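You operate a simulated robot arm through the tools that you are given. There is no shell and no other tool. Be economical: measure what you need, move in short steps, check, and stop when the job is done.

You run a simulated two-armed robot. Do the job below in one go: nothing can be reset, and whatever is moved stays where it is left.

## Task
Pick up the box marked "bobbins" from the middle board of the shelf with the card pocket with one hand, pass it to the other hand and put it on the end of the long table beside head one. Set down upright: box.

Only the result counts: the job must be done as asked and must still hold three seconds after the hand-in. Knocking over, shifting, dropping, spilling or breaking anything else fails it.

## Robot
Two 7-joint arms with three-finger grippers on one trunk, on a base that drives. Base frame: it is fixed to the floor where the robot stands at the start and does not move with it; the origin is under the middle of the robot, x ahead of it, y to its left, z up; the surface under the hand at the start is at about z = 920. Lengths are in mm, angles in degrees, forces in N, time in s.
The left shoulder is at the start at [42, 154, 1007], the right one opposite. With the tool pointing down near the work surface each hand reaches from about 100 to 600 mm from the robot's upright axis, wherever it stands, measured 20 degrees to its own side. Places, roughly: end of the long table beside head one [-2100, -1400, 800]. Payload 2.69 kg a hand.
The TCP of each hand is the grasp point between the finger pads, 29 mm short of the fingertips. In the tool frame z runs along the fingers and y along their closing line. The gripper opens to 120 mm. The gripper's body begins 78 mm behind the TCP.
Orientation is told as [roll, pitch, yaw] about the base's x, y, z axes, in that order, counted from this pose: with the fingers straight down and closing along the base's y, the tool's x points along the base's -x, its y along +y and its z along -z.

## Interface
- The arms move only by the tool jog_arm. It takes "left_deltas", "right_deltas" or both (then of equal length, played together; a hand with none holds still); each is one flat list of numbers, 7 for each row, row after row: the finger opening in mm, from 0 to 120, then the shift along the tool's x, y, z in mm, then the turn, a rotation vector about the tool's x, y, z in degrees. In form: [gripper, x, y, z, ax, ay, az, gripper, x, y, z, ax, ay, az, ...]. A call has 1 to 20 rows; each row is the pose to reach, as a shift and turn from the pose commanded when the call began, along the tool's axes at that moment. Rows are played at 5 a second. More than 50 mm and 8.6 degrees between two rows, or a gripper value outside its range, and nothing of the call is played. Where a pose cannot be reached the arm comes as near as it can. A force on the tool above 40 N (or 10 N above the force at the start of the call, whichever is more), or a blocked arm, ends the call early, and 0.2 s more pass. The fingers move at their own pace and stop on an object; they squeeze with about 33 N. The grip force told is the motor's: it shows also when the fingers shut on nothing. Time passes only in rows, and 0.2 s behind the last, so rows that repeat a pose let the fingers close. It gives the time, the measured TCP pose, the force on the tool (base axes), the opening and the grip force at its end, in the units of the frame above (readings bear some noise), with the torque about the TCP (base axes, N m) and any sound that the robot's microphone picked up, and new pictures: "pictures" is both (left out), scene, wrist or none (wrist: the cameras of the hands that moved).
- Cameras (640 x 400 px; columns grow to the right, rows downward): "scene" is now at [149.3, -39.2, 1199.7]; the picture's right is [-0.39, -0.92, 0.00], its down [-0.12, 0.05, -0.99] and it looks along [0.91, -0.39, -0.13] (base axes); focal length 214 px, centre (320, 200). "left" rides on the left gripper at [63, 0, -104] in its tool frame; the picture's right is [0.00, 1.00, 0.00], its down [-0.83, 0.00, -0.56] and it looks along [-0.56, 0.00, 0.83] (tool axes); focal length 275 px, centre (320, 200). "right" rides on the right gripper at [63, 0, -104] in its tool frame; the picture's right is [0.00, 1.00, 0.00], its down [-0.83, 0.00, -0.56] and it looks along [-0.56, 0.00, 0.83] (tool axes); focal length 275 px, centre (320, 200). There is no depth. A picture from a camera that has moved, and an enlarged one, comes with that camera's place and axes in the base frame and with its lens.
- slide_trunk(by): slides the trunk up (or, below 0, down) by that many mm; the arms and the scene camera ride with it, the base frame stays. It gives what a move gives, with no picture.
- roll_base(legs): drives the robot by 1 to 6 legs, each [ahead, left, turn to the left] in mm, mm and degrees, along the robot's own axes; the way and the turn of a leg run together, so that a leg with both is an arc; at most 1500 mm and 180 degrees a leg. The arms and the cameras ride along, it lands a little off, and it stops where it bumps. It gives what a move gives, and a new picture of the scene camera.
- head_to(pan, tilt): turns the head with the scene camera to pan (to the left, within 80 degrees either way) and tilt (down, from -29 to 69), counted from straight ahead of the robot. It gives what a move gives, and a new picture of the scene camera.
- close_up(camera, box): a new picture of the part [left, top, right, bottom] of that camera's present view, enlarged. The clock stands still meanwhile.
- finish_job(): hands the job in; it is judged then, once.

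Work in short steps. Places have to be worked out from the pictures, the camera data and where the tool is seen: move nearer, look again, correct. Check each grasp and each placing, and mend what went wrong. You have 120 turns and 260 pictures in all, those below and enlarged ones among them. Open the grippers and draw the arms clear of the work before you hand the job in, unless the task says otherwise; then end with one line.

The tools are called after ">>>" as name(argument=value, ...) on one line, values as JSON. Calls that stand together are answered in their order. jog_arm: Moves the arms, as the interface text tells. Its arguments: {"type":"object","properties":{"left_deltas":{"type":"array"},"right_deltas":{"type":"array"},"pictures":{"type":"string","enum":["both","scene","wrist","none"]}},"required":[]} The other tools are called the same way: slide_trunk (by) slides the trunk up or down; roll_base (legs) drives the base; head_to (pan, tilt) turns the head that bears the scene camera; close_up (camera, box) takes an enlarged picture of a part of a camera's view; finish_job () hands the job in.

At the start:

```text
t: 0.0
left_tcp_pos: [281.5, 13.2, 1169.6]
left_orientation: [-0.1, -0.1, 0.0]
left_force: [-0.3, 0.0, 1.2]
left_moment: [0.05, 0.0, -0.04]
left_width: 120.0
left_finger_force: 0.1
right_tcp_pos: [374.2, -390.3, 1000.3]
right_orientation: [0.0, 0.0, 0.0]
right_force: [-0.2, -0.2, 0.5]
right_moment: [-0.01, 0.04, 0.02]
right_width: 120.1
right_finger_force: 0.1
trunk travel left (down, up): [-375.0, 63.0]
robot x, y, heading: [1.6, 1.4, -0.1]
head pan, tilt: [-23.2, 7.4]
```

scene: 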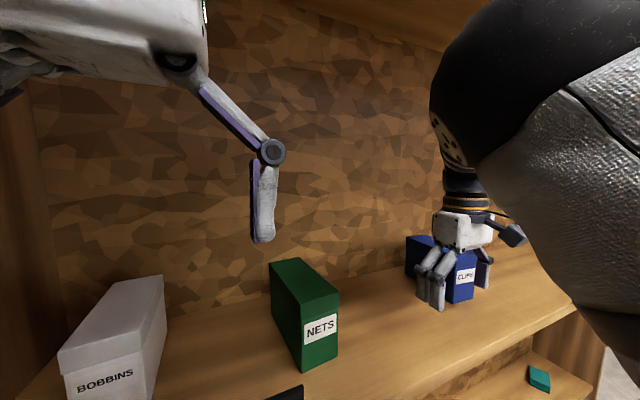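
right: 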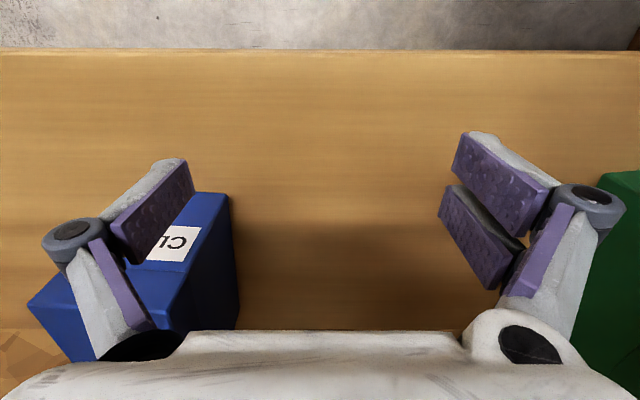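
left: 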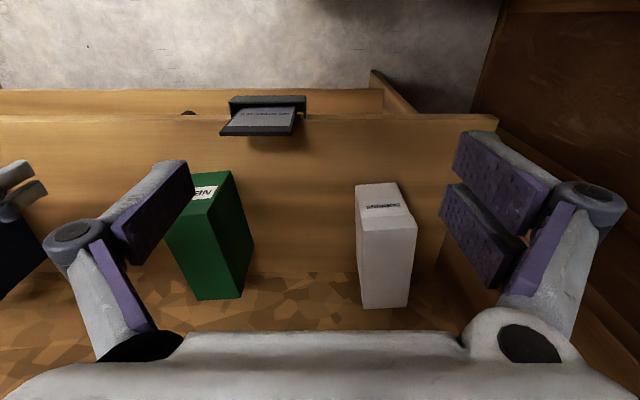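

The left camera puts the bobbins box at about x 427–583, y 92, z 920–1023. I'll look around for the upper board and the table before moving.

>>> head_to(pan=10, tilt=-20)

>>> head_to(pan=20, tilt=30)

>>> head_to(pan=-80, tilt=15)

```text
t: 1.0
left_tcp_pos: [281.4, 13.1, 1170.8]
left_orientation: [-0.1, -0.1, 0.0]
left_force: [0.8, 0.3, -0.7]
left_moment: [0.02, -0.03, -0.03]
left_width: 120.1
left_finger_force: 0.1
right_tcp_pos: [373.6, -390.7, 1001.0]
right_orientation: [0.0, 0.0, 0.0]
right_force: [-0.1, 0.4, 0.2]
right_moment: [0.02, 0.0, 0.01]
right_width: 120.0
right_finger_force: 0.1
trunk travel left (down, up): [-375.0, 63.0]
robot x, y, heading: [-3.1, 3.1, -0.1]
head pan, tilt: [10.0, -20.0]
camera scene: at [139.3, 10.5, 1240.7], right [0.17, -0.98, 0.0], down [0.34, 0.06, -0.94], along [0.93, 0.16, 0.34], focal length 214 px, centre (320, 200)
```

scene: 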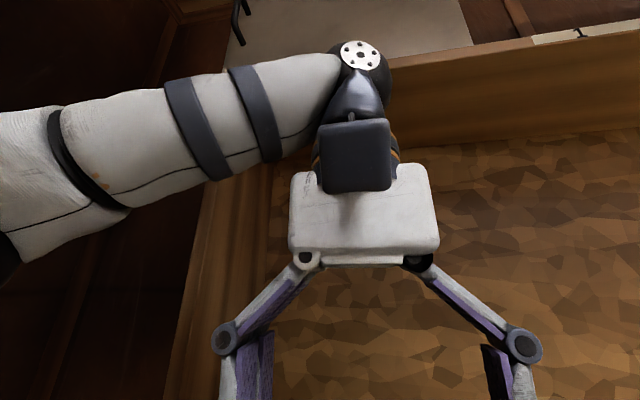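

```text
t: 2.2
left_tcp_pos: [283.7, 13.7, 1168.8]
left_orientation: [-0.1, -0.1, 0.4]
left_force: [47.4, 16.9, -23.8]
left_moment: [-1.67, 3.54, -0.89]
left_width: 120.3
left_finger_force: 0.2
right_tcp_pos: [373.0, -390.5, 1000.2]
right_orientation: [-0.1, 0.0, 0.0]
right_force: [0.4, 0.5, -0.6]
right_moment: [-0.02, 0.03, -0.01]
right_width: 119.9
right_finger_force: 0.1
trunk travel left (down, up): [-375.0, 63.0]
robot x, y, heading: [-1.6, 3.5, -0.1]
head pan, tilt: [20.0, 30.0]
camera scene: at [152.9, 26.0, 1178.9], right [0.31, -0.95, 0.0], down [-0.33, -0.11, -0.94], along [0.89, 0.29, -0.34], focal length 214 px, centre (320, 200)
```

scene: 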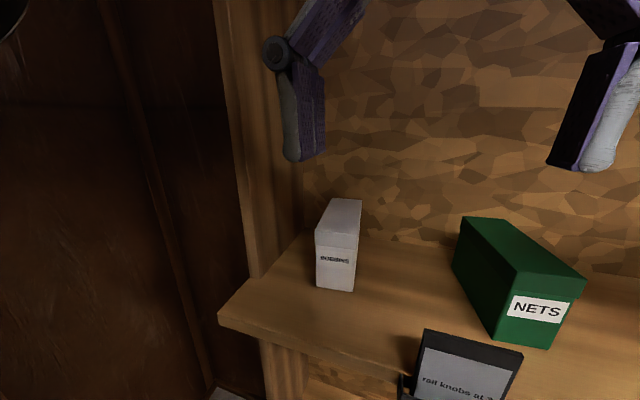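

```text
t: 3.9
left_tcp_pos: [279.9, 13.1, 1168.9]
left_orientation: [-0.1, -0.1, -0.2]
left_force: [0.0, 1.1, -0.7]
left_moment: [0.0, -0.03, -0.02]
left_width: 120.1
left_finger_force: 0.0
right_tcp_pos: [374.4, -390.9, 1000.2]
right_orientation: [0.1, 0.0, 0.0]
right_force: [-0.7, 0.5, -0.1]
right_moment: [-0.02, 0.03, 0.01]
right_width: 119.8
right_finger_force: 0.1
trunk travel left (down, up): [-375.0, 63.0]
robot x, y, heading: [2.3, -0.6, 0.2]
head pan, tilt: [-80.0, 15.0]
camera scene: at [80.5, -94.7, 1187.4], right [-0.98, -0.17, 0.0], down [-0.05, 0.25, -0.97], along [0.17, -0.95, -0.26], focal length 214 px, centre (320, 200)
```

scene: 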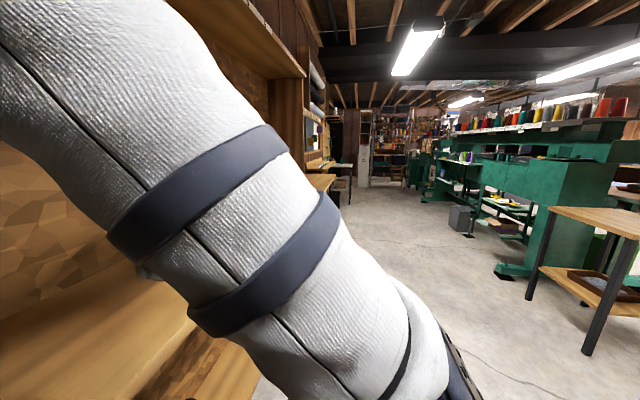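

I'll read the label and the card through the left-hand camera.

>>> close_up(camera="left", box=[340, 170, 440, 233])

>>> close_up(camera="left", box=[210, 80, 320, 149])

>>> close_up(camera="scene", box=[480, 60, 640, 160])

```text
6.35 times, centred on (390, 202) of left
camera zoom: at [216.3, 14.1, 1274.5], right [0.01, 1.0, 0.0], down [0.83, 0.0, 0.56], along [0.56, -0.01, -0.83], focal length 1748 px, centre (-124, 190)
```

zoom: 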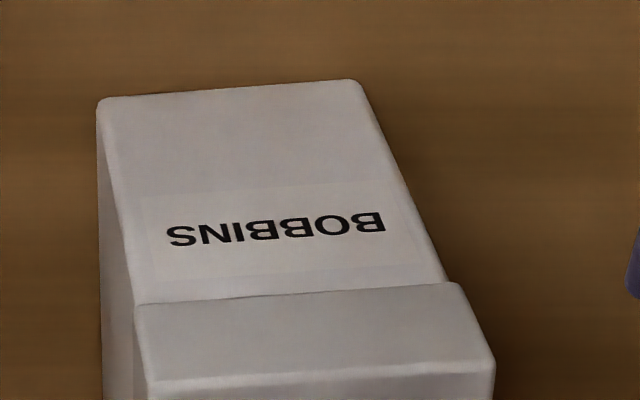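

```text
5.80 times, centred on (265, 114) of left
camera zoom: at [216.3, 14.1, 1274.5], right [0.01, 1.0, 0.0], down [0.83, 0.0, 0.56], along [0.56, -0.01, -0.83], focal length 1596 px, centre (639, 696)
```

zoom: 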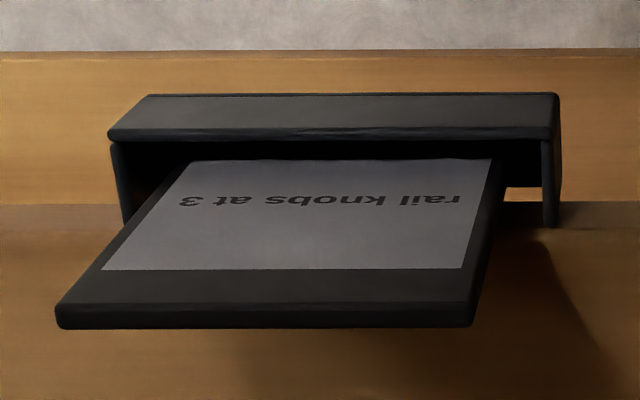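

```text
4.00 times, centred on (560, 110) of scene
camera zoom: at [80.5, -94.7, 1187.4], right [-0.98, -0.17, 0.0], down [-0.05, 0.25, -0.97], along [0.17, -0.95, -0.26], focal length 858 px, centre (-640, 560)
```

zoom: 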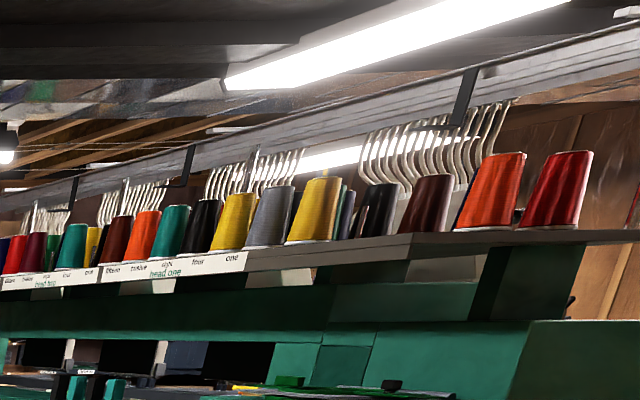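

The label reads BOBBINS and the card is irrelevant. The box has a lid at about z 1000–1024, so I'll grip the body below it, near the front end. I'm moving the left hand above x≈470, y≈92 first.

>>> jog_arm(left_deltas=[120, -40, 16, 0, 0, 0, 0, 120, -80, 32, 0, 0, 0, 0, 120, -120, 48, 0, 0, 0, 0, 120, -160, 64, 0, 0, 0, 0, 120, -190, 79, 0, 0, 0, 0, 120, -190, 79, 0, 0, 0, 0], pictures="wrist")

>>> head_to(pan=10, tilt=25)

```text
t: 5.3
left_tcp_pos: [443.2, 94.5, 1150.5]
left_orientation: [-0.2, -0.2, 0.0]
left_force: [0.3, 1.4, -0.3]
left_moment: [-0.02, 0.01, 0.04]
left_width: 119.9
left_finger_force: 0.0
left hand out of reach, approached as far as the arm can: row 2, 3, 4, 5, 6
right_tcp_pos: [374.2, -391.2, 1000.0]
right_orientation: [0.0, 0.0, -0.1]
right_force: [1.0, 0.9, -1.0]
right_moment: [0.01, 0.0, 0.0]
right_width: 119.9
right_finger_force: 0.1
trunk travel left (down, up): [-375.0, 63.0]
robot x, y, heading: [0.9, -0.4, -0.0]
head pan, tilt: [-80.0, 15.0]
camera left: at [378.3, 96.4, 1254.7], right [0.01, 1.0, 0.0], down [0.83, 0.0, 0.56], along [0.56, -0.01, -0.83], focal length 275 px, centre (320, 200)
```

left: 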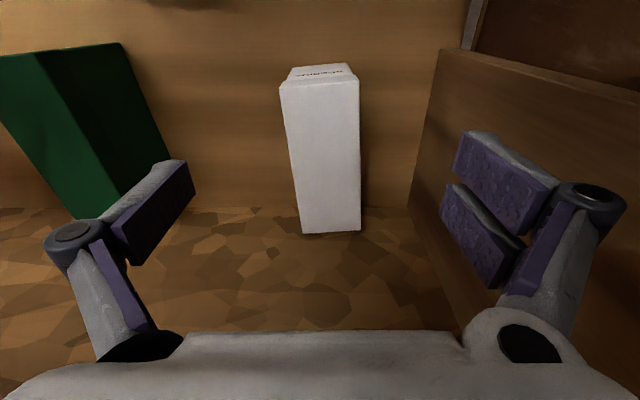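

```text
t: 7.0
left_tcp_pos: [442.3, 94.7, 1149.9]
left_orientation: [-0.2, -0.2, 0.0]
left_force: [-0.6, -0.9, -0.6]
left_moment: [0.0, -0.02, 0.01]
left_width: 120.0
left_finger_force: 0.1
right_tcp_pos: [375.2, -391.2, 999.7]
right_orientation: [0.0, 0.0, 0.1]
right_force: [-0.2, 0.4, -0.6]
right_moment: [-0.04, -0.01, -0.01]
right_width: 119.8
right_finger_force: 0.0
trunk travel left (down, up): [-375.0, 63.0]
robot x, y, heading: [-1.0, -0.3, 0.1]
head pan, tilt: [10.0, 25.0]
camera scene: at [155.1, 13.2, 1171.1], right [0.17, -0.98, 0.0], down [-0.42, -0.07, -0.91], along [0.89, 0.16, -0.42], focal length 214 px, centre (320, 200)
```

scene: 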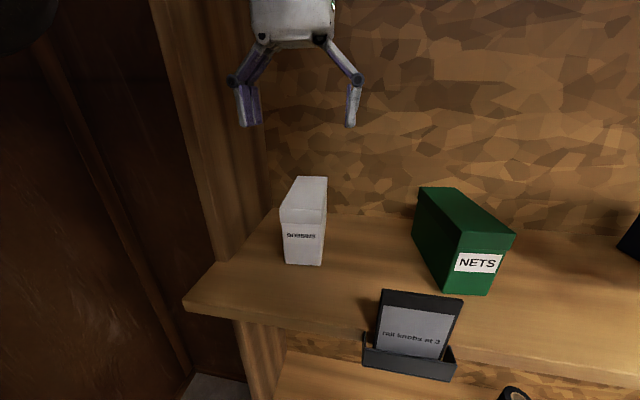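

The hand is at its reach limit at this height. The box's front centre is about (424,94), yawed about +4.5°. Its grasp point is about (469,97.5). I'm lowering to ~1085, which should gain reach, and aligning the yaw.

>>> jog_arm(left_deltas=[120, 0, 2, 30, 0, 0, -2, 120, 0, 3, 60, 0, 0, -4.5, 120, 0, 4, 80, 0, 0, -4.5, 120, 0, 4, 80, 0, 0, -4.5], pictures="both")

```text
t: 8.0
left_tcp_pos: [439.8, 98.1, 1069.7]
left_orientation: [-0.2, -0.1, 4.5]
left_force: [-0.1, -0.1, -0.1]
left_moment: [-0.04, -0.01, 0.01]
left_width: 120.0
left_finger_force: 0.0
right_tcp_pos: [374.1, -390.6, 1000.5]
right_orientation: [0.0, -0.1, 0.0]
right_force: [0.3, -0.5, -0.6]
right_moment: [0.0, -0.01, 0.01]
right_width: 120.0
right_finger_force: 0.1
trunk travel left (down, up): [-375.0, 63.0]
robot x, y, heading: [1.2, 1.1, -0.0]
head pan, tilt: [10.0, 25.0]
camera scene: at [155.0, 13.2, 1171.1], right [0.17, -0.98, 0.0], down [-0.42, -0.07, -0.91], along [0.89, 0.16, -0.42], focal length 214 px, centre (320, 200)
camera left: at [377.3, 95.3, 1175.3], right [-0.07, 1.0, 0.0], down [0.83, 0.06, 0.56], along [0.56, 0.04, -0.83], focal length 275 px, centre (320, 200)
```

scene: 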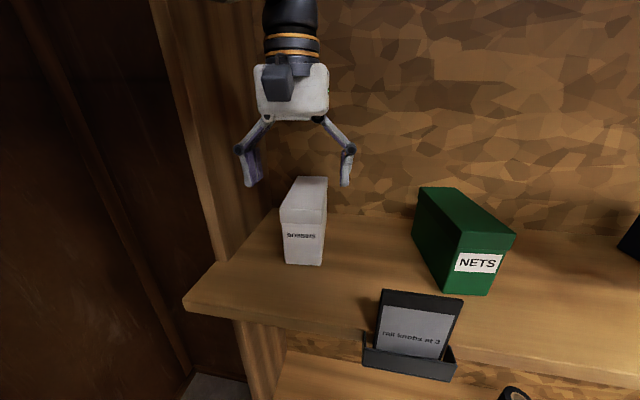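
left: 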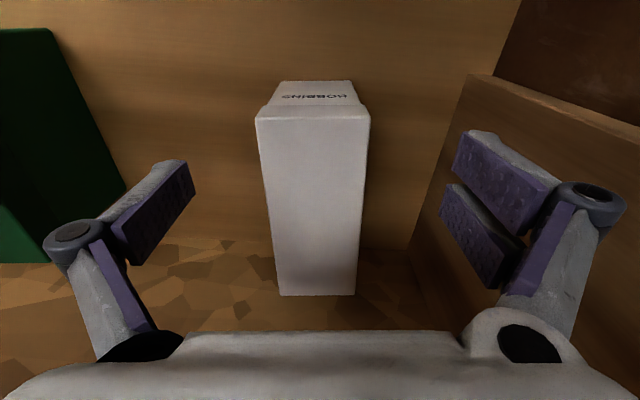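

Aligned within a few millimetres. I'll try to go forward 30 mm at this height with a 3 mm side correction.

>>> jog_arm(left_deltas=[120, -15, -3, 5, 0, 0, 0, 120, -31, -3, 10, 0, 0, 0, 120, -31, -3, 10, 0, 0, 0], pictures="none")

```text
t: 8.8
left_tcp_pos: [473.4, 97.5, 1060.6]
left_orientation: [-0.1, 0.0, 4.7]
left_force: [-0.9, 0.1, -0.5]
left_moment: [0.04, -0.01, 0.01]
left_width: 119.7
left_finger_force: 0.1
right_tcp_pos: [373.1, -391.3, 1000.0]
right_orientation: [0.0, 0.0, 0.0]
right_force: [-0.8, 0.3, 1.1]
right_moment: [0.01, 0.01, -0.04]
right_width: 119.9
right_finger_force: 0.1
trunk travel left (down, up): [-375.0, 63.0]
robot x, y, heading: [-0.3, 0.2, 0.0]
head pan, tilt: [10.0, 25.0]
```

Reached (473,97.5). I'm now descending to z≈962, with the pads below the lid, and checking before closing.

>>> jog_arm(left_deltas=[120, 2, 0, 33, 0, 0, 0, 120, 3, 0, 66, 0, 0, 0, 120, 3, 0, 98, 0, 0, 0, 120, 3, 0, 98, 0, 0, 0], pictures="both")

```text
t: 9.8
left_tcp_pos: [471.3, 96.2, 962.1]
left_orientation: [-0.2, -0.1, 4.6]
left_force: [-1.0, -0.7, 0.5]
left_moment: [0.01, -0.01, 0.01]
left_width: 120.0
left_finger_force: 0.1
right_tcp_pos: [374.1, -390.3, 1001.2]
right_orientation: [0.0, 0.0, 0.0]
right_force: [0.3, 0.1, 0.5]
right_moment: [0.01, 0.01, -0.02]
right_width: 119.9
right_finger_force: 0.0
trunk travel left (down, up): [-375.0, 63.0]
robot x, y, heading: [0.8, -0.2, 0.2]
head pan, tilt: [10.0, 25.0]
camera scene: at [154.9, 13.3, 1171.1], right [0.17, -0.98, 0.0], down [-0.42, -0.07, -0.91], along [0.89, 0.16, -0.42], focal length 214 px, centre (320, 200)
camera left: at [407.0, 94.7, 1066.8], right [-0.07, 1.0, 0.0], down [0.83, 0.06, 0.56], along [0.56, 0.04, -0.83], focal length 275 px, centre (320, 200)
```

scene: 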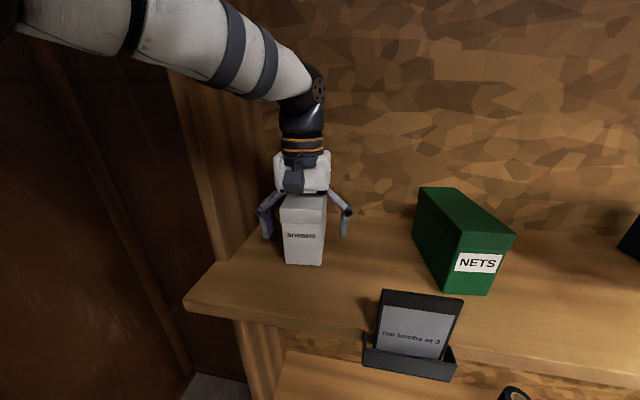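
left: 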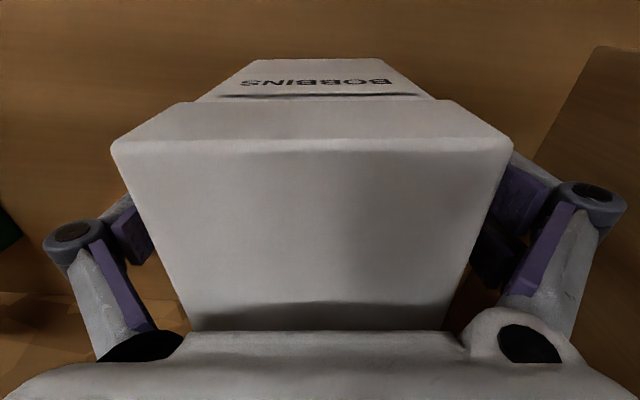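

The fingers straddle the box evenly. I'm closing the grip.

>>> jog_arm(left_deltas=[90, 0, -1, 0, 0, 0, 0, 70, 0, -1, 0, 0, 0, 0, 40, 0, -1, 0, 0, 0, 0, 30, 0, -1, 0, 0, 0, 0, 30, 0, -1, 0, 0, 0, 0], pictures="wrist")

```text
t: 11.0
left_tcp_pos: [471.3, 96.9, 963.7]
left_orientation: [-0.2, -0.1, 4.4]
left_force: [1.2, -0.1, 5.1]
left_moment: [-0.34, 0.04, 0.1]
left_width: 70.4
left_finger_force: 33.4
right_tcp_pos: [374.5, -390.9, 1000.1]
right_orientation: [0.0, 0.0, 0.0]
right_force: [0.1, -0.5, -1.0]
right_moment: [-0.03, 0.02, 0.0]
right_width: 120.1
right_finger_force: 0.1
trunk travel left (down, up): [-375.0, 63.0]
robot x, y, heading: [2.3, -0.9, 0.0]
head pan, tilt: [10.0, 25.0]
camera left: at [406.9, 94.0, 1067.5], right [-0.07, 1.0, 0.0], down [0.83, 0.06, 0.56], along [0.56, 0.04, -0.83], focal length 275 px, centre (320, 200)
```

left: 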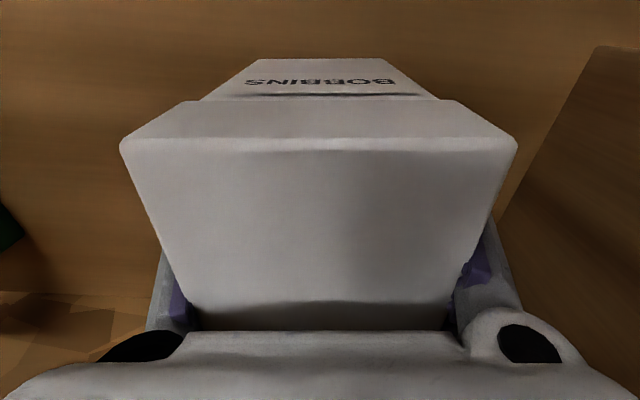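

Gripped at 70 mm with 33 N. I'm lifting 25 mm slowly to see the load and tilt.

>>> jog_arm(left_deltas=[20, 0, 0, -6, 0, 0, 0, 20, 0, 0, -12, 0, 0, 0, 20, 0, 0, -25, 0, 0, 0, 20, 0, 0, -25, 0, 0, 0], pictures="both")

```text
t: 12.0
left_tcp_pos: [470.7, 98.3, 987.2]
left_orientation: [0.0, 0.0, 4.5]
left_force: [0.0, 0.2, -3.0]
left_moment: [-0.04, 0.1, 0.01]
left_width: 70.3
left_finger_force: 33.2
right_tcp_pos: [375.4, -391.0, 1000.4]
right_orientation: [0.0, 0.0, 0.0]
right_force: [-0.6, 0.5, 0.1]
right_moment: [0.0, -0.04, 0.0]
right_width: 120.1
right_finger_force: 0.0
trunk travel left (down, up): [-375.0, 63.0]
robot x, y, heading: [-2.7, 1.0, -0.1]
head pan, tilt: [10.0, 25.0]
camera scene: at [155.4, 13.4, 1171.0], right [0.17, -0.98, 0.0], down [-0.42, -0.07, -0.91], along [0.89, 0.16, -0.42], focal length 214 px, centre (320, 200)
camera left: at [407.2, 94.3, 1091.6], right [-0.07, 1.0, 0.0], down [0.83, 0.06, 0.56], along [0.55, 0.04, -0.83], focal length 275 px, centre (320, 200)
```

scene: 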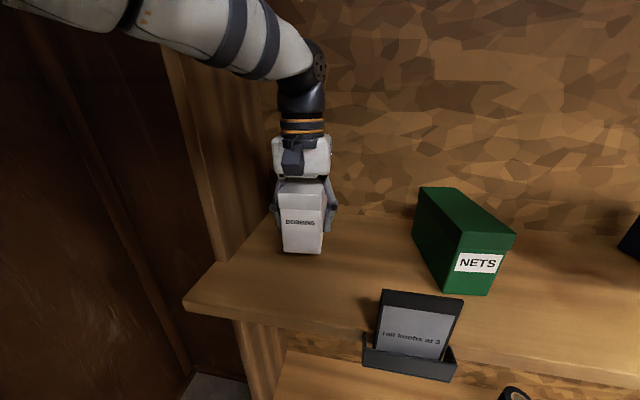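
left: 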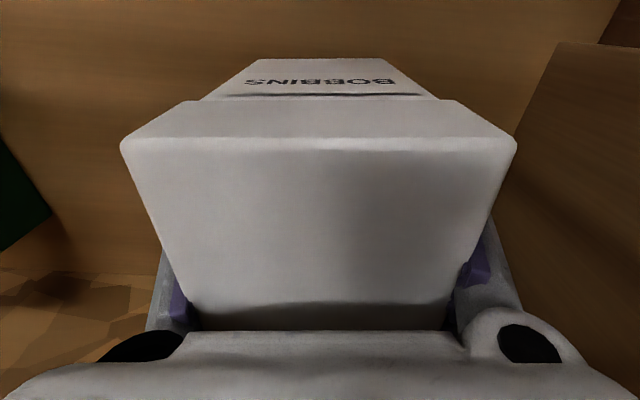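

About 0.3 kg, no slip. I'm raising the box and right hand clear, before backing out.

>>> jog_arm(left_deltas=[20, 10, 0, -20, 0, 0, 0, 20, 20, 0, -40, 0, 0, 0, 20, 30, 0, -60, 0, 0, 0, 20, 30, 0, -60, 0, 0, 0], right_deltas=[120, 0, 0, -30, 0, 0, 0, 120, 0, 0, -65, 0, 0, 0, 120, 0, 0, -100, 0, 0, 0, 120, 0, 0, -100, 0, 0, 0], pictures="scene")

>>> roll_base(legs=[[-500, 0, 0]])

```text
t: 13.0
left_tcp_pos: [440.3, 96.7, 1044.6]
left_orientation: [-0.1, 0.0, 4.6]
left_force: [0.3, -0.3, -3.1]
left_moment: [0.0, 0.07, -0.01]
left_width: 69.8
left_finger_force: 33.4
right_tcp_pos: [373.5, -390.7, 1101.1]
right_orientation: [-0.1, 0.0, 0.0]
right_force: [0.4, 1.3, -0.2]
right_moment: [-0.02, 0.0, 0.03]
right_width: 119.8
right_finger_force: 0.1
trunk travel left (down, up): [-375.0, 63.0]
robot x, y, heading: [0.7, -6.9, 0.1]
head pan, tilt: [10.0, 25.0]
camera scene: at [155.5, 13.3, 1171.0], right [0.17, -0.98, 0.0], down [-0.42, -0.07, -0.91], along [0.89, 0.16, -0.42], focal length 214 px, centre (320, 200)
```

scene: 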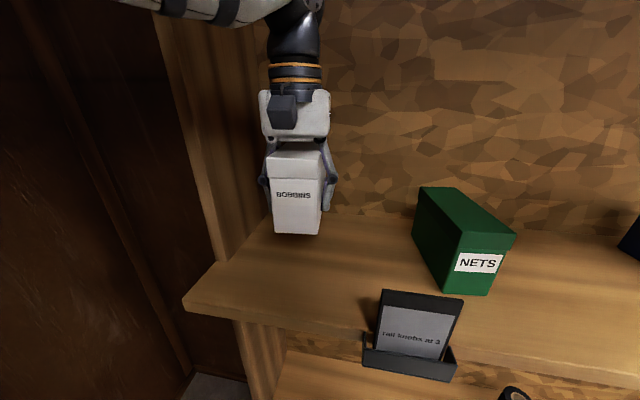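

```text
t: 14.8
left_tcp_pos: [206.3, 78.0, 1028.2]
left_orientation: [0.9, 2.0, 3.3]
left_force: [0.1, -0.7, -2.7]
left_moment: [-0.01, 0.11, 0.0]
left_width: 69.0
left_finger_force: 33.4
right_tcp_pos: [135.8, -404.4, 1093.5]
right_orientation: [0.4, 0.8, -0.6]
right_force: [0.5, 0.0, -1.8]
right_moment: [0.03, 0.03, 0.02]
right_width: 119.9
right_finger_force: 0.0
trunk travel left (down, up): [-375.0, 63.0]
robot x, y, heading: [-246.1, -0.5, -0.7]
head pan, tilt: [10.0, 25.0]
stopped in leg 1: the robot was blocked; the commanded pose is now the measured one
camera scene: at [-78.1, 2.6, 1169.2], right [0.16, -0.99, -0.01], down [-0.43, -0.06, -0.9], along [0.89, 0.15, -0.43], focal length 214 px, centre (320, 200)
```

scene: 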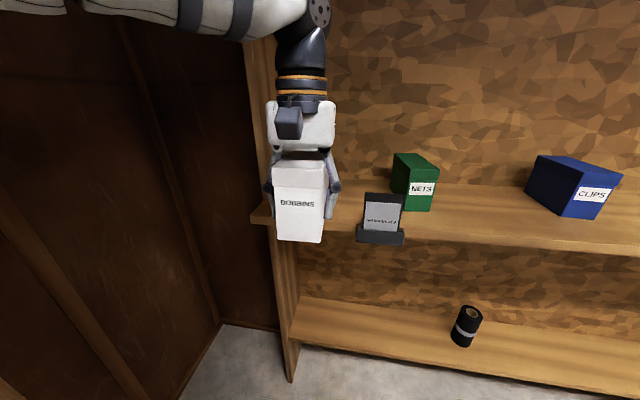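

Blocked after 246 mm by something behind. The box is out of the shelf. I'll look both ways to see the surroundings.

>>> head_to(pan=-80, tilt=35)

>>> head_to(pan=80, tilt=35)

```text
t: 16.5
left_tcp_pos: [207.1, 79.8, 1027.3]
left_orientation: [1.0, 2.1, 3.5]
left_force: [0.2, 0.4, -3.4]
left_moment: [0.0, 0.09, -0.02]
left_width: 68.5
left_finger_force: 33.3
right_tcp_pos: [138.3, -402.6, 1092.3]
right_orientation: [0.4, 0.8, -0.4]
right_force: [-0.3, -0.4, 0.4]
right_moment: [-0.01, 0.0, 0.01]
right_width: 120.3
right_finger_force: 0.2
trunk travel left (down, up): [-375.0, 63.0]
robot x, y, heading: [-249.1, -2.5, -0.4]
head pan, tilt: [-80.0, 35.0]
camera scene: at [-153.1, -99.9, 1153.5], right [-0.99, -0.17, 0.01], down [-0.11, 0.57, -0.81], along [0.13, -0.8, -0.58], focal length 214 px, centre (320, 200)
```

scene: 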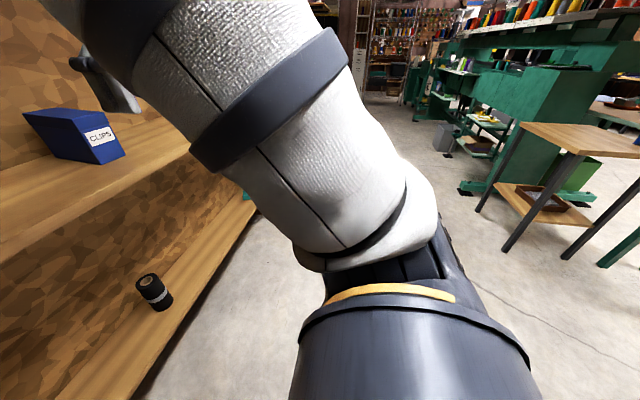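

```text
t: 18.9
left_tcp_pos: [207.6, 79.4, 1028.4]
left_orientation: [1.0, 2.1, 3.6]
left_force: [-0.3, 0.3, -3.4]
left_moment: [-0.02, 0.12, -0.01]
left_width: 68.3
left_finger_force: 33.2
right_tcp_pos: [138.5, -404.1, 1092.5]
right_orientation: [0.4, 0.8, -0.4]
right_force: [0.0, 0.2, 0.2]
right_moment: [0.0, -0.01, 0.0]
right_width: 120.2
right_finger_force: 0.0
trunk travel left (down, up): [-375.0, 63.0]
robot x, y, heading: [-245.6, -0.7, -0.3]
head pan, tilt: [80.0, 35.0]
camera scene: at [-151.8, 73.5, 1154.7], right [0.98, -0.18, -0.01], down [-0.11, -0.56, -0.82], along [0.14, 0.81, -0.57], focal length 214 px, centre (320, 200)
```

scene: 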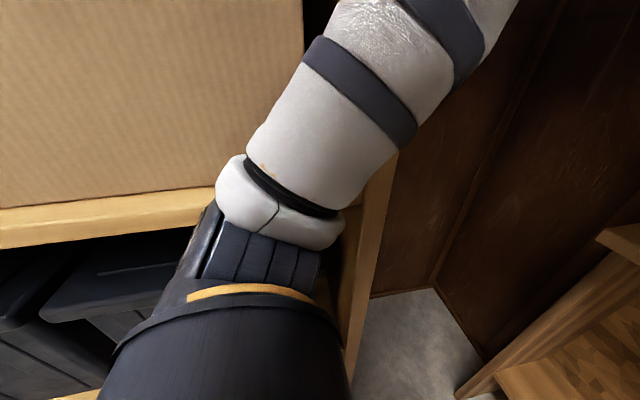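

A shelving unit with a carton sits behind-left, so I'll leave sideways to the right. First I'm retracting the box toward the robot and up, then checking the grip.

>>> jog_arm(left_deltas=[20, 30, 0, -10, 0, 0, 0, 20, 60, 0, -20, 0, 0, 0, 20, 90, 0, -30, 0, 0, 0, 20, 110, 0, -40, 0, 0, 0, 20, 110, 0, -40, 0, 0, 0], pictures="wrist")

```text
t: 20.4
left_tcp_pos: [86.1, 15.1, 1067.1]
left_orientation: [5.9, 1.6, 0.5]
left_force: [0.3, -0.4, -3.2]
left_moment: [-0.02, 0.12, 0.03]
left_width: 67.5
left_finger_force: 33.6
right_tcp_pos: [122.9, -446.1, 1088.6]
right_orientation: [1.5, 0.2, -1.3]
right_force: [1.5, -1.2, -0.7]
right_moment: [0.09, 0.06, -0.01]
right_width: 119.8
right_finger_force: 0.1
trunk travel left (down, up): [-375.0, 63.0]
robot x, y, heading: [-247.0, -19.3, -1.3]
head pan, tilt: [80.0, 35.0]
stopped in row 5 (left hand): the arm was blocked; the commanded pose is now the measured one
camera left: at [24.4, 4.4, 1173.9], right [0.0, 0.99, 0.1], down [0.85, -0.05, 0.53], along [0.53, 0.09, -0.84], focal length 275 px, centre (320, 200)
```

left: 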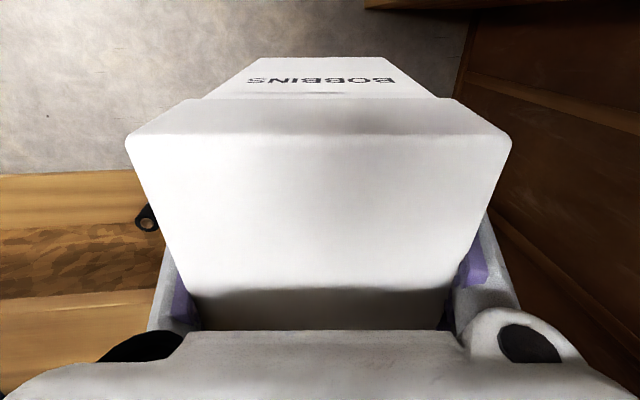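

The left elbow is touching the shelving unit behind. I'm driving right, a bit ahead first, to get clear into the aisle.

>>> roll_base(legs=[[25, -400, 0]])

```text
t: 24.0
left_tcp_pos: [100.2, -353.2, 1069.9]
left_orientation: [3.5, 1.1, 1.4]
left_force: [-0.1, 0.3, -3.8]
left_moment: [0.02, 0.11, 0.0]
left_width: 67.3
left_finger_force: 32.9
right_tcp_pos: [142.0, -815.2, 1099.0]
right_orientation: [-0.1, 0.0, -0.7]
right_force: [0.5, 0.3, 1.3]
right_moment: [-0.02, -0.02, 0.02]
right_width: 119.9
right_finger_force: 0.1
trunk travel left (down, up): [-375.0, 63.0]
robot x, y, heading: [-227.2, -422.4, -0.7]
head pan, tilt: [80.0, 35.0]
camera scene: at [-146.5, -336.5, 1155.3], right [0.98, -0.19, 0.0], down [-0.11, -0.56, -0.82], along [0.15, 0.8, -0.57], focal length 214 px, centre (320, 200)
```

scene: 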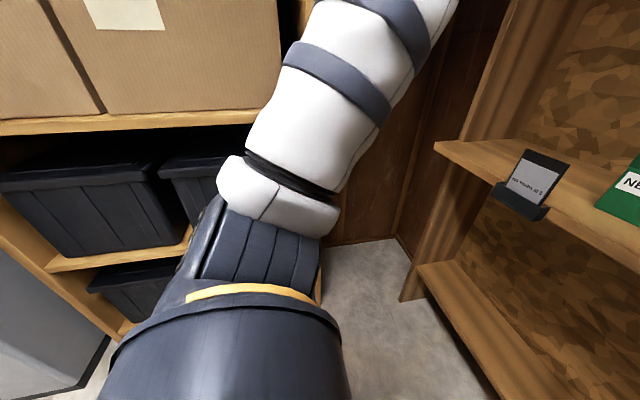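

Clear of the unit. I'll go another 350 mm right and look at the right side.

>>> roll_base(legs=[[0, -350, 0]])

>>> head_to(pan=-80, tilt=25)

```text
t: 27.3
left_tcp_pos: [96.7, -702.6, 1070.8]
left_orientation: [3.5, 1.2, 1.4]
left_force: [-0.7, 0.9, -2.2]
left_moment: [0.01, 0.11, 0.01]
left_width: 66.5
left_finger_force: 32.7
right_tcp_pos: [138.1, -1165.6, 1100.7]
right_orientation: [-0.1, 0.0, -0.7]
right_force: [0.4, 0.0, 0.3]
right_moment: [0.02, -0.03, 0.01]
right_width: 119.8
right_finger_force: 0.0
trunk travel left (down, up): [-375.0, 63.0]
robot x, y, heading: [-230.6, -767.4, -0.4]
head pan, tilt: [80.0, 35.0]
camera scene: at [-150.9, -686.5, 1155.3], right [0.98, -0.19, 0.0], down [-0.11, -0.56, -0.82], along [0.15, 0.81, -0.57], focal length 214 px, centre (320, 200)
```

scene: 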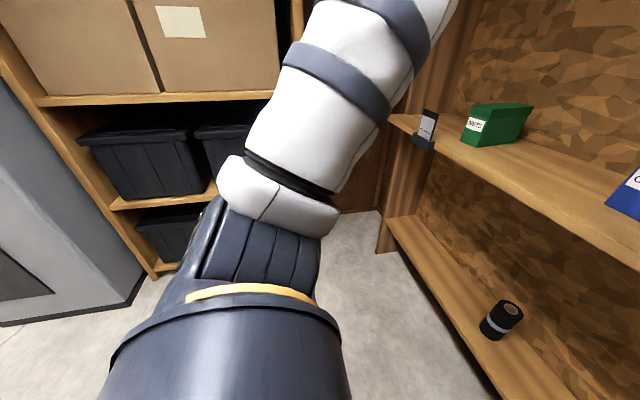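

```text
t: 29.7
left_tcp_pos: [95.4, -702.8, 1069.6]
left_orientation: [3.5, 1.2, 1.4]
left_force: [0.0, -0.2, -3.8]
left_moment: [-0.03, 0.08, -0.02]
left_width: 66.0
left_finger_force: 33.2
right_tcp_pos: [135.6, -1165.5, 1100.7]
right_orientation: [-0.1, 0.0, -0.8]
right_force: [-0.1, 0.0, -0.5]
right_moment: [0.02, -0.01, -0.01]
right_width: 120.1
right_finger_force: 0.0
trunk travel left (down, up): [-375.0, 63.0]
robot x, y, heading: [-233.1, -768.5, -0.5]
head pan, tilt: [-80.0, 25.0]
camera scene: at [-152.4, -863.7, 1171.1], right [-0.99, -0.16, 0.0], down [-0.07, 0.42, -0.91], along [0.15, -0.89, -0.42], focal length 214 px, centre (320, 200)
```

scene: 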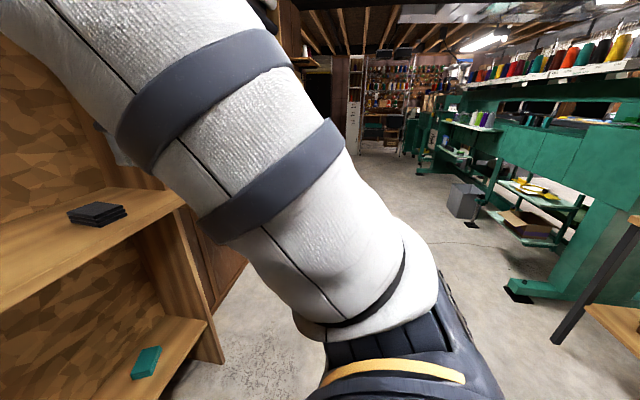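

The finger width is slowly falling, from 70 to 66. I'll look at the grip with the left camera.

>>> close_up(camera="left", box=[0, 0, 640, 400])

>>> head_to(pan=10, tilt=35)

```text
1.00 times, centred on (320, 200) of left (not enlarged: the box is as wide or as high as the picture)
camera zoom: at [34.5, -708.9, 1175.8], right [-0.02, 1.0, 0.06], down [0.84, -0.02, 0.54], along [0.54, 0.06, -0.84], focal length 275 px, centre (320, 200)
```

zoom: 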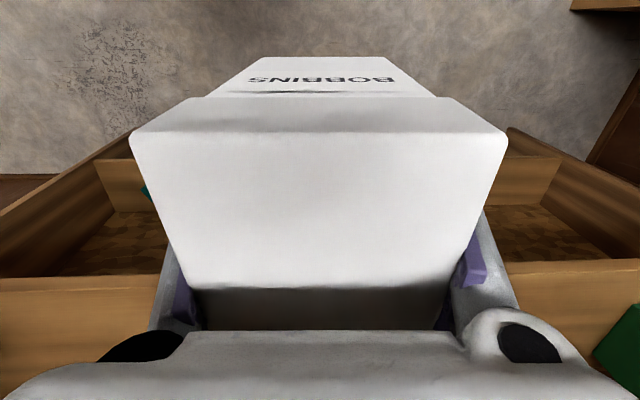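

```text
t: 31.4
left_tcp_pos: [96.4, -703.3, 1069.9]
left_orientation: [3.4, 1.2, 1.4]
left_force: [0.5, 0.2, -3.2]
left_moment: [0.0, 0.09, 0.03]
left_width: 65.7
left_finger_force: 32.9
right_tcp_pos: [137.1, -1164.6, 1101.1]
right_orientation: [0.0, 0.1, -0.8]
right_force: [-0.1, 0.0, -0.2]
right_moment: [0.01, 0.04, 0.0]
right_width: 120.0
right_finger_force: 0.1
trunk travel left (down, up): [-375.0, 63.0]
robot x, y, heading: [-233.1, -766.8, -0.6]
head pan, tilt: [10.0, 35.0]
camera scene: at [-80.4, -758.7, 1155.3], right [0.16, -0.99, 0.0], down [-0.57, -0.09, -0.82], along [0.81, 0.13, -0.57], focal length 214 px, centre (320, 200)
```

scene: 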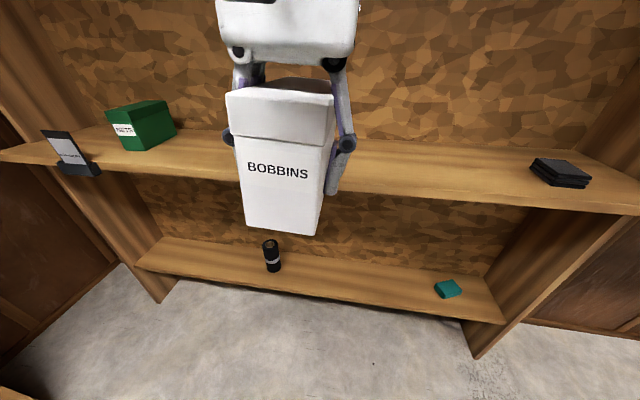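

Either the box is being squeezed in or it's creeping. I'll command a width just under the present one to see if the squeeze relaxes.

>>> jog_arm(left_deltas=[65, 0, 0, 0, 0, 0, 0, 65, 0, 0, 0, 0, 0, 0], pictures="none")

>>> close_up(camera="scene", box=[200, 40, 400, 250])

```text
t: 32.0
left_tcp_pos: [95.8, -702.8, 1069.1]
left_orientation: [3.6, 1.0, 1.4]
left_force: [-0.4, -0.5, 0.1]
left_moment: [-0.02, 0.02, -0.01]
left_width: 65.3
left_finger_force: 0.0
right_tcp_pos: [136.8, -1165.0, 1100.6]
right_orientation: [0.0, 0.0, -0.7]
right_force: [0.2, -0.3, 0.8]
right_moment: [-0.01, -0.02, -0.04]
right_width: 120.3
right_finger_force: 0.1
trunk travel left (down, up): [-375.0, 63.0]
robot x, y, heading: [-231.6, -769.2, -0.9]
head pan, tilt: [10.0, 35.0]
```

```text
1.90 times, centred on (300, 145) of scene
camera zoom: at [-80.4, -758.7, 1155.4], right [0.16, -0.99, 0.0], down [-0.57, -0.09, -0.82], along [0.81, 0.13, -0.57], focal length 408 px, centre (358, 305)
```

zoom: 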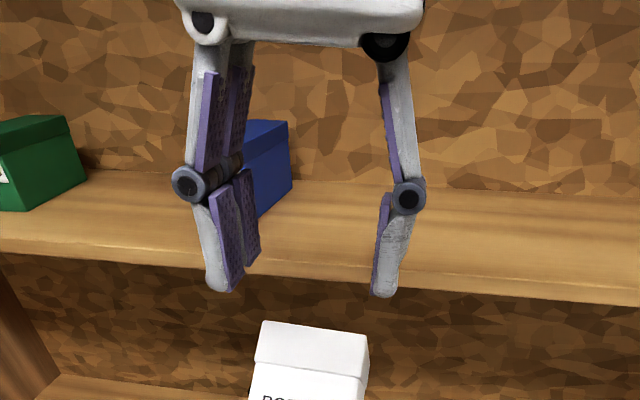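

My test let go: the force fell to 0 and the box is falling. I'll see where it lands.

>>> head_to(pan=10, tilt=60)

```text
t: 32.9
left_tcp_pos: [96.1, -702.9, 1070.0]
left_orientation: [3.5, 1.1, 1.4]
left_force: [-0.1, 0.0, -0.1]
left_moment: [0.0, -0.01, -0.01]
left_width: 65.2
left_finger_force: 0.0
right_tcp_pos: [136.7, -1164.8, 1099.9]
right_orientation: [-0.1, 0.0, -0.6]
right_force: [-0.7, 1.0, 0.7]
right_moment: [0.0, -0.01, -0.02]
right_width: 120.5
right_finger_force: 0.2
trunk travel left (down, up): [-375.0, 63.0]
robot x, y, heading: [-233.3, -770.1, -0.8]
head pan, tilt: [10.0, 60.0]
camera scene: at [-101.6, -762.1, 1121.1], right [0.16, -0.99, 0.0], down [-0.85, -0.14, -0.5], along [0.49, 0.08, -0.87], focal length 214 px, centre (320, 200)
```

scene: 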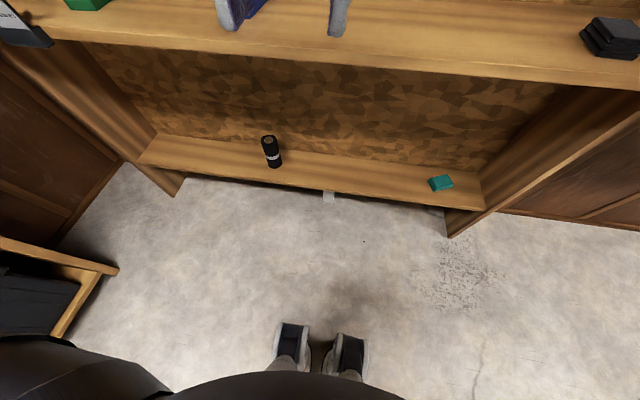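

There's a small white thing at the lower shelf's front edge. I'll zoom in on it.

>>> close_up(camera="scene", box=[270, 160, 390, 235])

>>> close_up(camera="left", box=[0, 0, 640, 400])

>>> close_up(camera="right", box=[0, 0, 640, 400])

```text
5.33 times, centred on (330, 198) of scene
camera zoom: at [-101.6, -762.1, 1121.1], right [0.16, -0.99, 0.0], down [-0.85, -0.14, -0.5], along [0.49, 0.08, -0.87], focal length 1144 px, centre (267, 213)
```

zoom: 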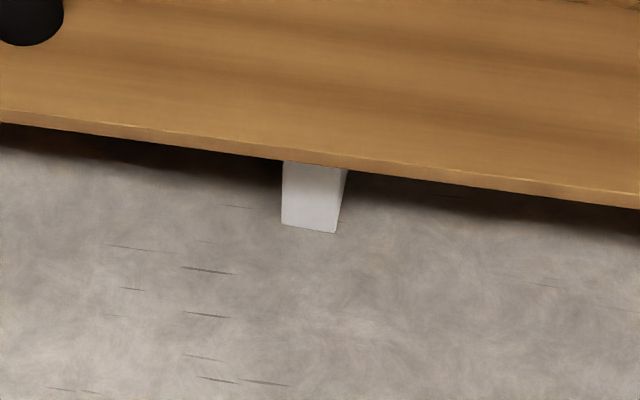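

```text
1.00 times, centred on (320, 200) of left (not enlarged: the box is as wide or as high as the picture)
camera zoom: at [34.4, -708.9, 1175.8], right [-0.02, 1.0, 0.06], down [0.84, -0.02, 0.54], along [0.54, 0.06, -0.84], focal length 275 px, centre (320, 200)
```

zoom: 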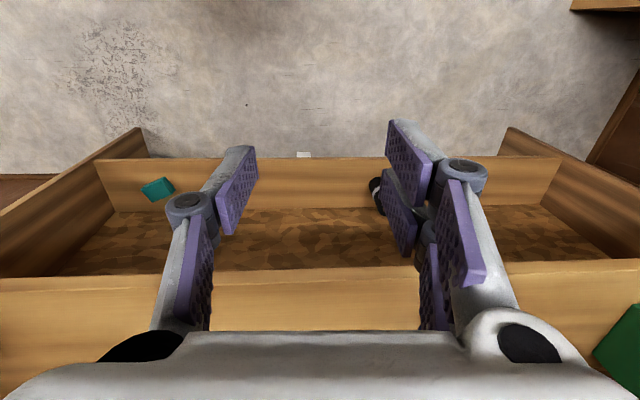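

```text
1.00 times, centred on (320, 200) of right (not enlarged: the box is as wide or as high as the picture)
camera zoom: at [75.2, -1163.5, 1205.8], right [0.01, 1.0, 0.0], down [0.83, -0.01, 0.56], along [0.56, 0.0, -0.83], focal length 275 px, centre (320, 200)
```

zoom: 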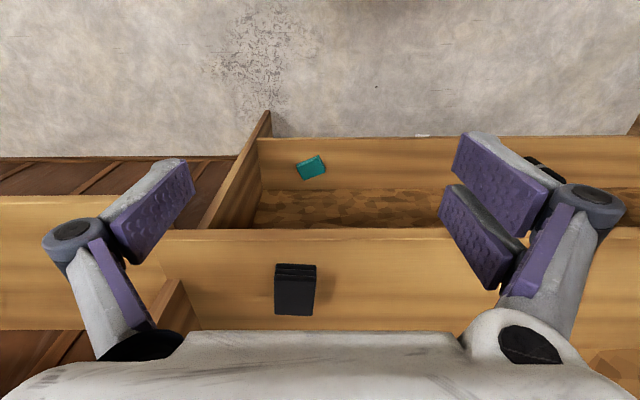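

The box went under the lower board. I'm lowering the trunk for a better view under there.

>>> slide_trunk(by=-375)

>>> head_to(pan=10, tilt=40)

```text
t: 34.0
left_tcp_pos: [102.0, -701.6, 1003.6]
left_orientation: [3.8, 1.8, 2.0]
left_force: [9.7, 0.7, -14.0]
left_moment: [0.24, 0.16, 0.12]
left_width: 64.9
left_finger_force: 0.1
right_tcp_pos: [140.0, -1166.6, 1036.9]
right_orientation: [0.1, 0.7, -0.8]
right_force: [-0.3, 0.9, 1.2]
right_moment: [0.03, 0.02, 0.02]
right_width: 120.1
right_finger_force: 0.2
trunk travel left (down, up): [-316.0, 122.0]
robot x, y, heading: [-232.7, -770.8, -0.8]
head pan, tilt: [10.0, 60.0]
stopped: the force on the tool passed its limit at 44 N (the readings are from after the stop); the commanded pose is now the measured one
```

```text
t: 34.8
left_tcp_pos: [100.9, -700.9, 1006.7]
left_orientation: [3.6, 1.7, 1.9]
left_force: [0.8, 0.2, -0.1]
left_moment: [0.01, -0.01, 0.02]
left_width: 65.1
left_finger_force: 0.0
right_tcp_pos: [139.0, -1165.2, 1037.2]
right_orientation: [0.0, 0.7, -0.8]
right_force: [-1.0, -0.9, 0.7]
right_moment: [0.0, 0.01, -0.01]
right_width: 120.0
right_finger_force: 0.0
trunk travel left (down, up): [-316.0, 122.0]
robot x, y, heading: [-229.0, -771.9, -0.7]
head pan, tilt: [10.0, 40.0]
camera scene: at [-58.3, -759.5, 1080.6], right [0.16, -0.99, 0.0], down [-0.63, -0.1, -0.77], along [0.76, 0.12, -0.64], focal length 214 px, centre (320, 200)
```

scene: 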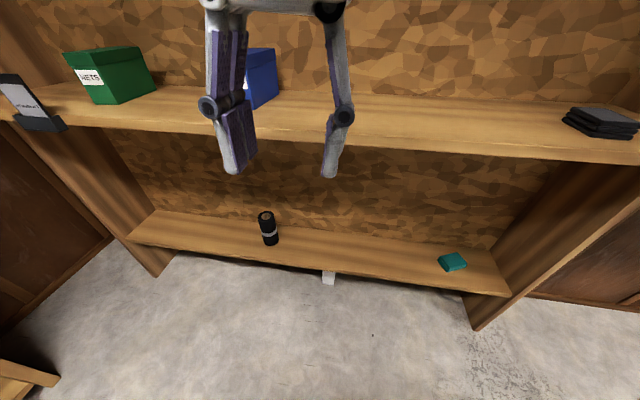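

The left hand was too near the head. I'll move it outward and down, then continue lowering.

>>> jog_arm(left_deltas=[65, 0, 45, 20, 0, 0, 0, 65, 0, 85, 40, 0, 0, 0, 65, 0, 125, 70, 0, 0, 0, 65, 0, 160, 100, 0, 0, 0, 65, 0, 160, 100, 0, 0, 0], pictures="none")

>>> slide_trunk(by=-316)

>>> head_to(pan=5, tilt=35)

```text
t: 36.0
left_tcp_pos: [91.8, -537.1, 917.5]
left_orientation: [3.6, 1.7, 1.8]
left_force: [0.2, -0.3, -0.5]
left_moment: [-0.02, 0.02, -0.01]
left_width: 65.1
left_finger_force: 0.0
right_tcp_pos: [139.2, -1166.0, 1038.1]
right_orientation: [0.0, 0.6, -0.8]
right_force: [0.0, -0.9, -0.8]
right_moment: [-0.06, 0.04, -0.01]
right_width: 119.9
right_finger_force: 0.1
trunk travel left (down, up): [-316.0, 122.0]
robot x, y, heading: [-231.9, -772.6, -0.7]
head pan, tilt: [10.0, 40.0]
```

```text
t: 39.1
left_tcp_pos: [93.7, -535.3, 600.8]
left_orientation: [3.7, 1.6, 1.8]
left_force: [0.5, -0.1, 0.4]
left_moment: [-0.02, 0.02, 0.0]
left_width: 65.0
left_finger_force: 0.0
right_tcp_pos: [191.6, -1165.8, 684.0]
right_orientation: [0.0, 8.4, -0.9]
right_force: [0.8, 0.5, 0.0]
right_moment: [-0.03, 0.01, 0.02]
right_width: 120.0
right_finger_force: 0.0
trunk travel left (down, up): [0.0, 438.0]
robot x, y, heading: [-235.9, -771.8, -0.8]
head pan, tilt: [10.0, 40.0]
```

```text
t: 39.8
left_tcp_pos: [92.7, -535.2, 601.2]
left_orientation: [3.5, 1.7, 1.8]
left_force: [0.1, 0.5, 0.2]
left_moment: [0.0, 0.0, -0.01]
left_width: 65.0
left_finger_force: 0.1
right_tcp_pos: [191.6, -1164.8, 684.2]
right_orientation: [0.0, 8.4, -0.8]
right_force: [0.1, -0.3, -0.5]
right_moment: [-0.03, 0.02, -0.01]
right_width: 120.2
right_finger_force: 0.0
trunk travel left (down, up): [0.0, 438.0]
robot x, y, heading: [-229.5, -771.0, -0.8]
head pan, tilt: [5.0, 35.0]
camera scene: at [40.2, -767.7, 763.3], right [0.07, -1.0, 0.0], down [-0.57, -0.04, -0.82], along [0.82, 0.06, -0.57], focal length 214 px, centre (320, 200)
```

scene: 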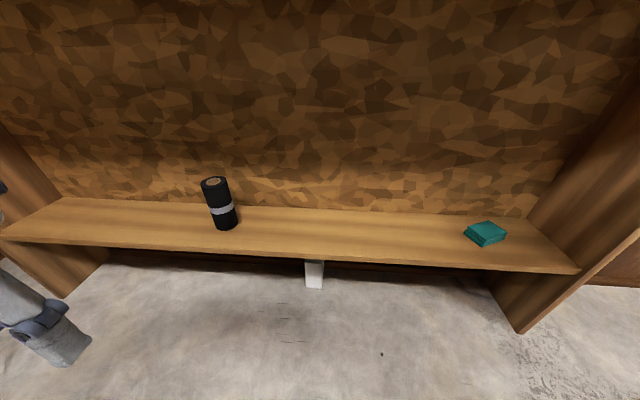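

Now I'll zoom in on the box.

>>> close_up(camera="scene", box=[270, 240, 366, 300])

```text
6.67 times, centred on (318, 270) of scene
camera zoom: at [40.2, -767.7, 763.3], right [0.07, -1.0, 0.0], down [-0.57, -0.04, -0.82], along [0.82, 0.06, -0.57], focal length 1430 px, centre (333, -267)
```

zoom: 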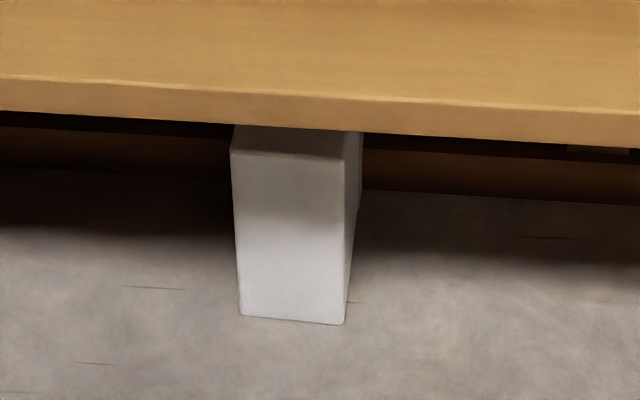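

The box stands on end under the lower board at x≈531–634, y≈-707, z 0–152, with its bottom facing me. I'll use the left hand with fingers nearly horizontal to pull it out. First I'm pitching that hand forward in free space.

>>> jog_arm(left_deltas=[110, -10, -5, 10, 0, -8, 0, 110, -20, -10, 20, 0, -16, 0, 110, -30, -15, 30, 0, -24, 0, 110, -40, -20, 40, 0, -32, 0, 110, -55, -25, 50, 0, -40, 0, 110, -70, -30, 60, 0, -48, 0, 110, -85, -35, 70, 0, -56, 0, 110, -100, -40, 80, 0, -64, 0, 110, -110, -45, 90, 0, -72, 0, 110, -110, -45, 90, 0, -72, 0], pictures="both")

```text
t: 42.0
left_tcp_pos: [296.8, -608.7, 448.5]
left_orientation: [10.7, -70.0, -8.2]
left_force: [-0.5, -0.6, 0.6]
left_moment: [0.0, 0.0, -0.02]
left_width: 110.3
left_finger_force: 0.1
left hand out of reach, approached as far as the arm can: row 2, 3, 4, 5, 6, 7, 8, 9, 10
right_tcp_pos: [191.3, -1165.9, 683.8]
right_orientation: [0.0, 8.3, -0.7]
right_force: [-1.2, -0.6, -0.5]
right_moment: [0.05, -0.03, -0.04]
right_width: 119.9
right_finger_force: 0.0
trunk travel left (down, up): [0.0, 438.0]
robot x, y, heading: [-233.2, -769.6, -0.8]
head pan, tilt: [5.0, 35.0]
camera scene: at [40.1, -767.6, 763.3], right [0.08, -1.0, 0.0], down [-0.57, -0.04, -0.82], along [0.82, 0.06, -0.57], focal length 214 px, centre (320, 200)
camera left: at [176.3, -608.9, 424.8], right [-0.03, 1.0, 0.07], down [-0.24, -0.07, 0.97], along [0.97, 0.01, 0.24], focal length 275 px, centre (320, 200)
```

scene: 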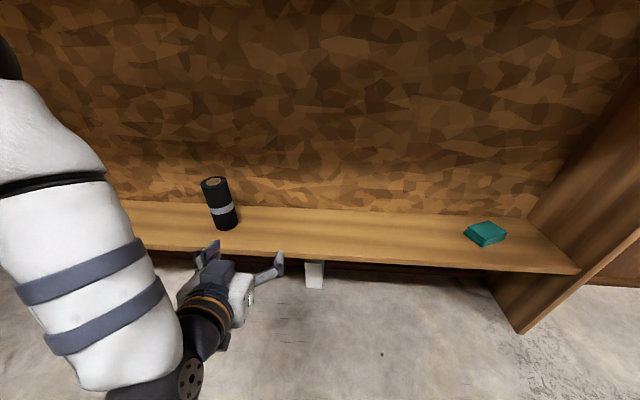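
left: 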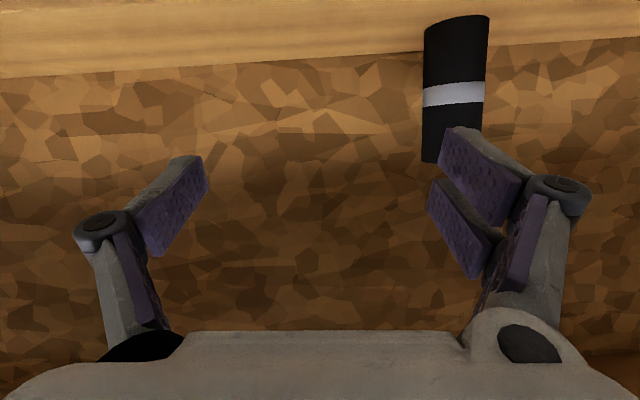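

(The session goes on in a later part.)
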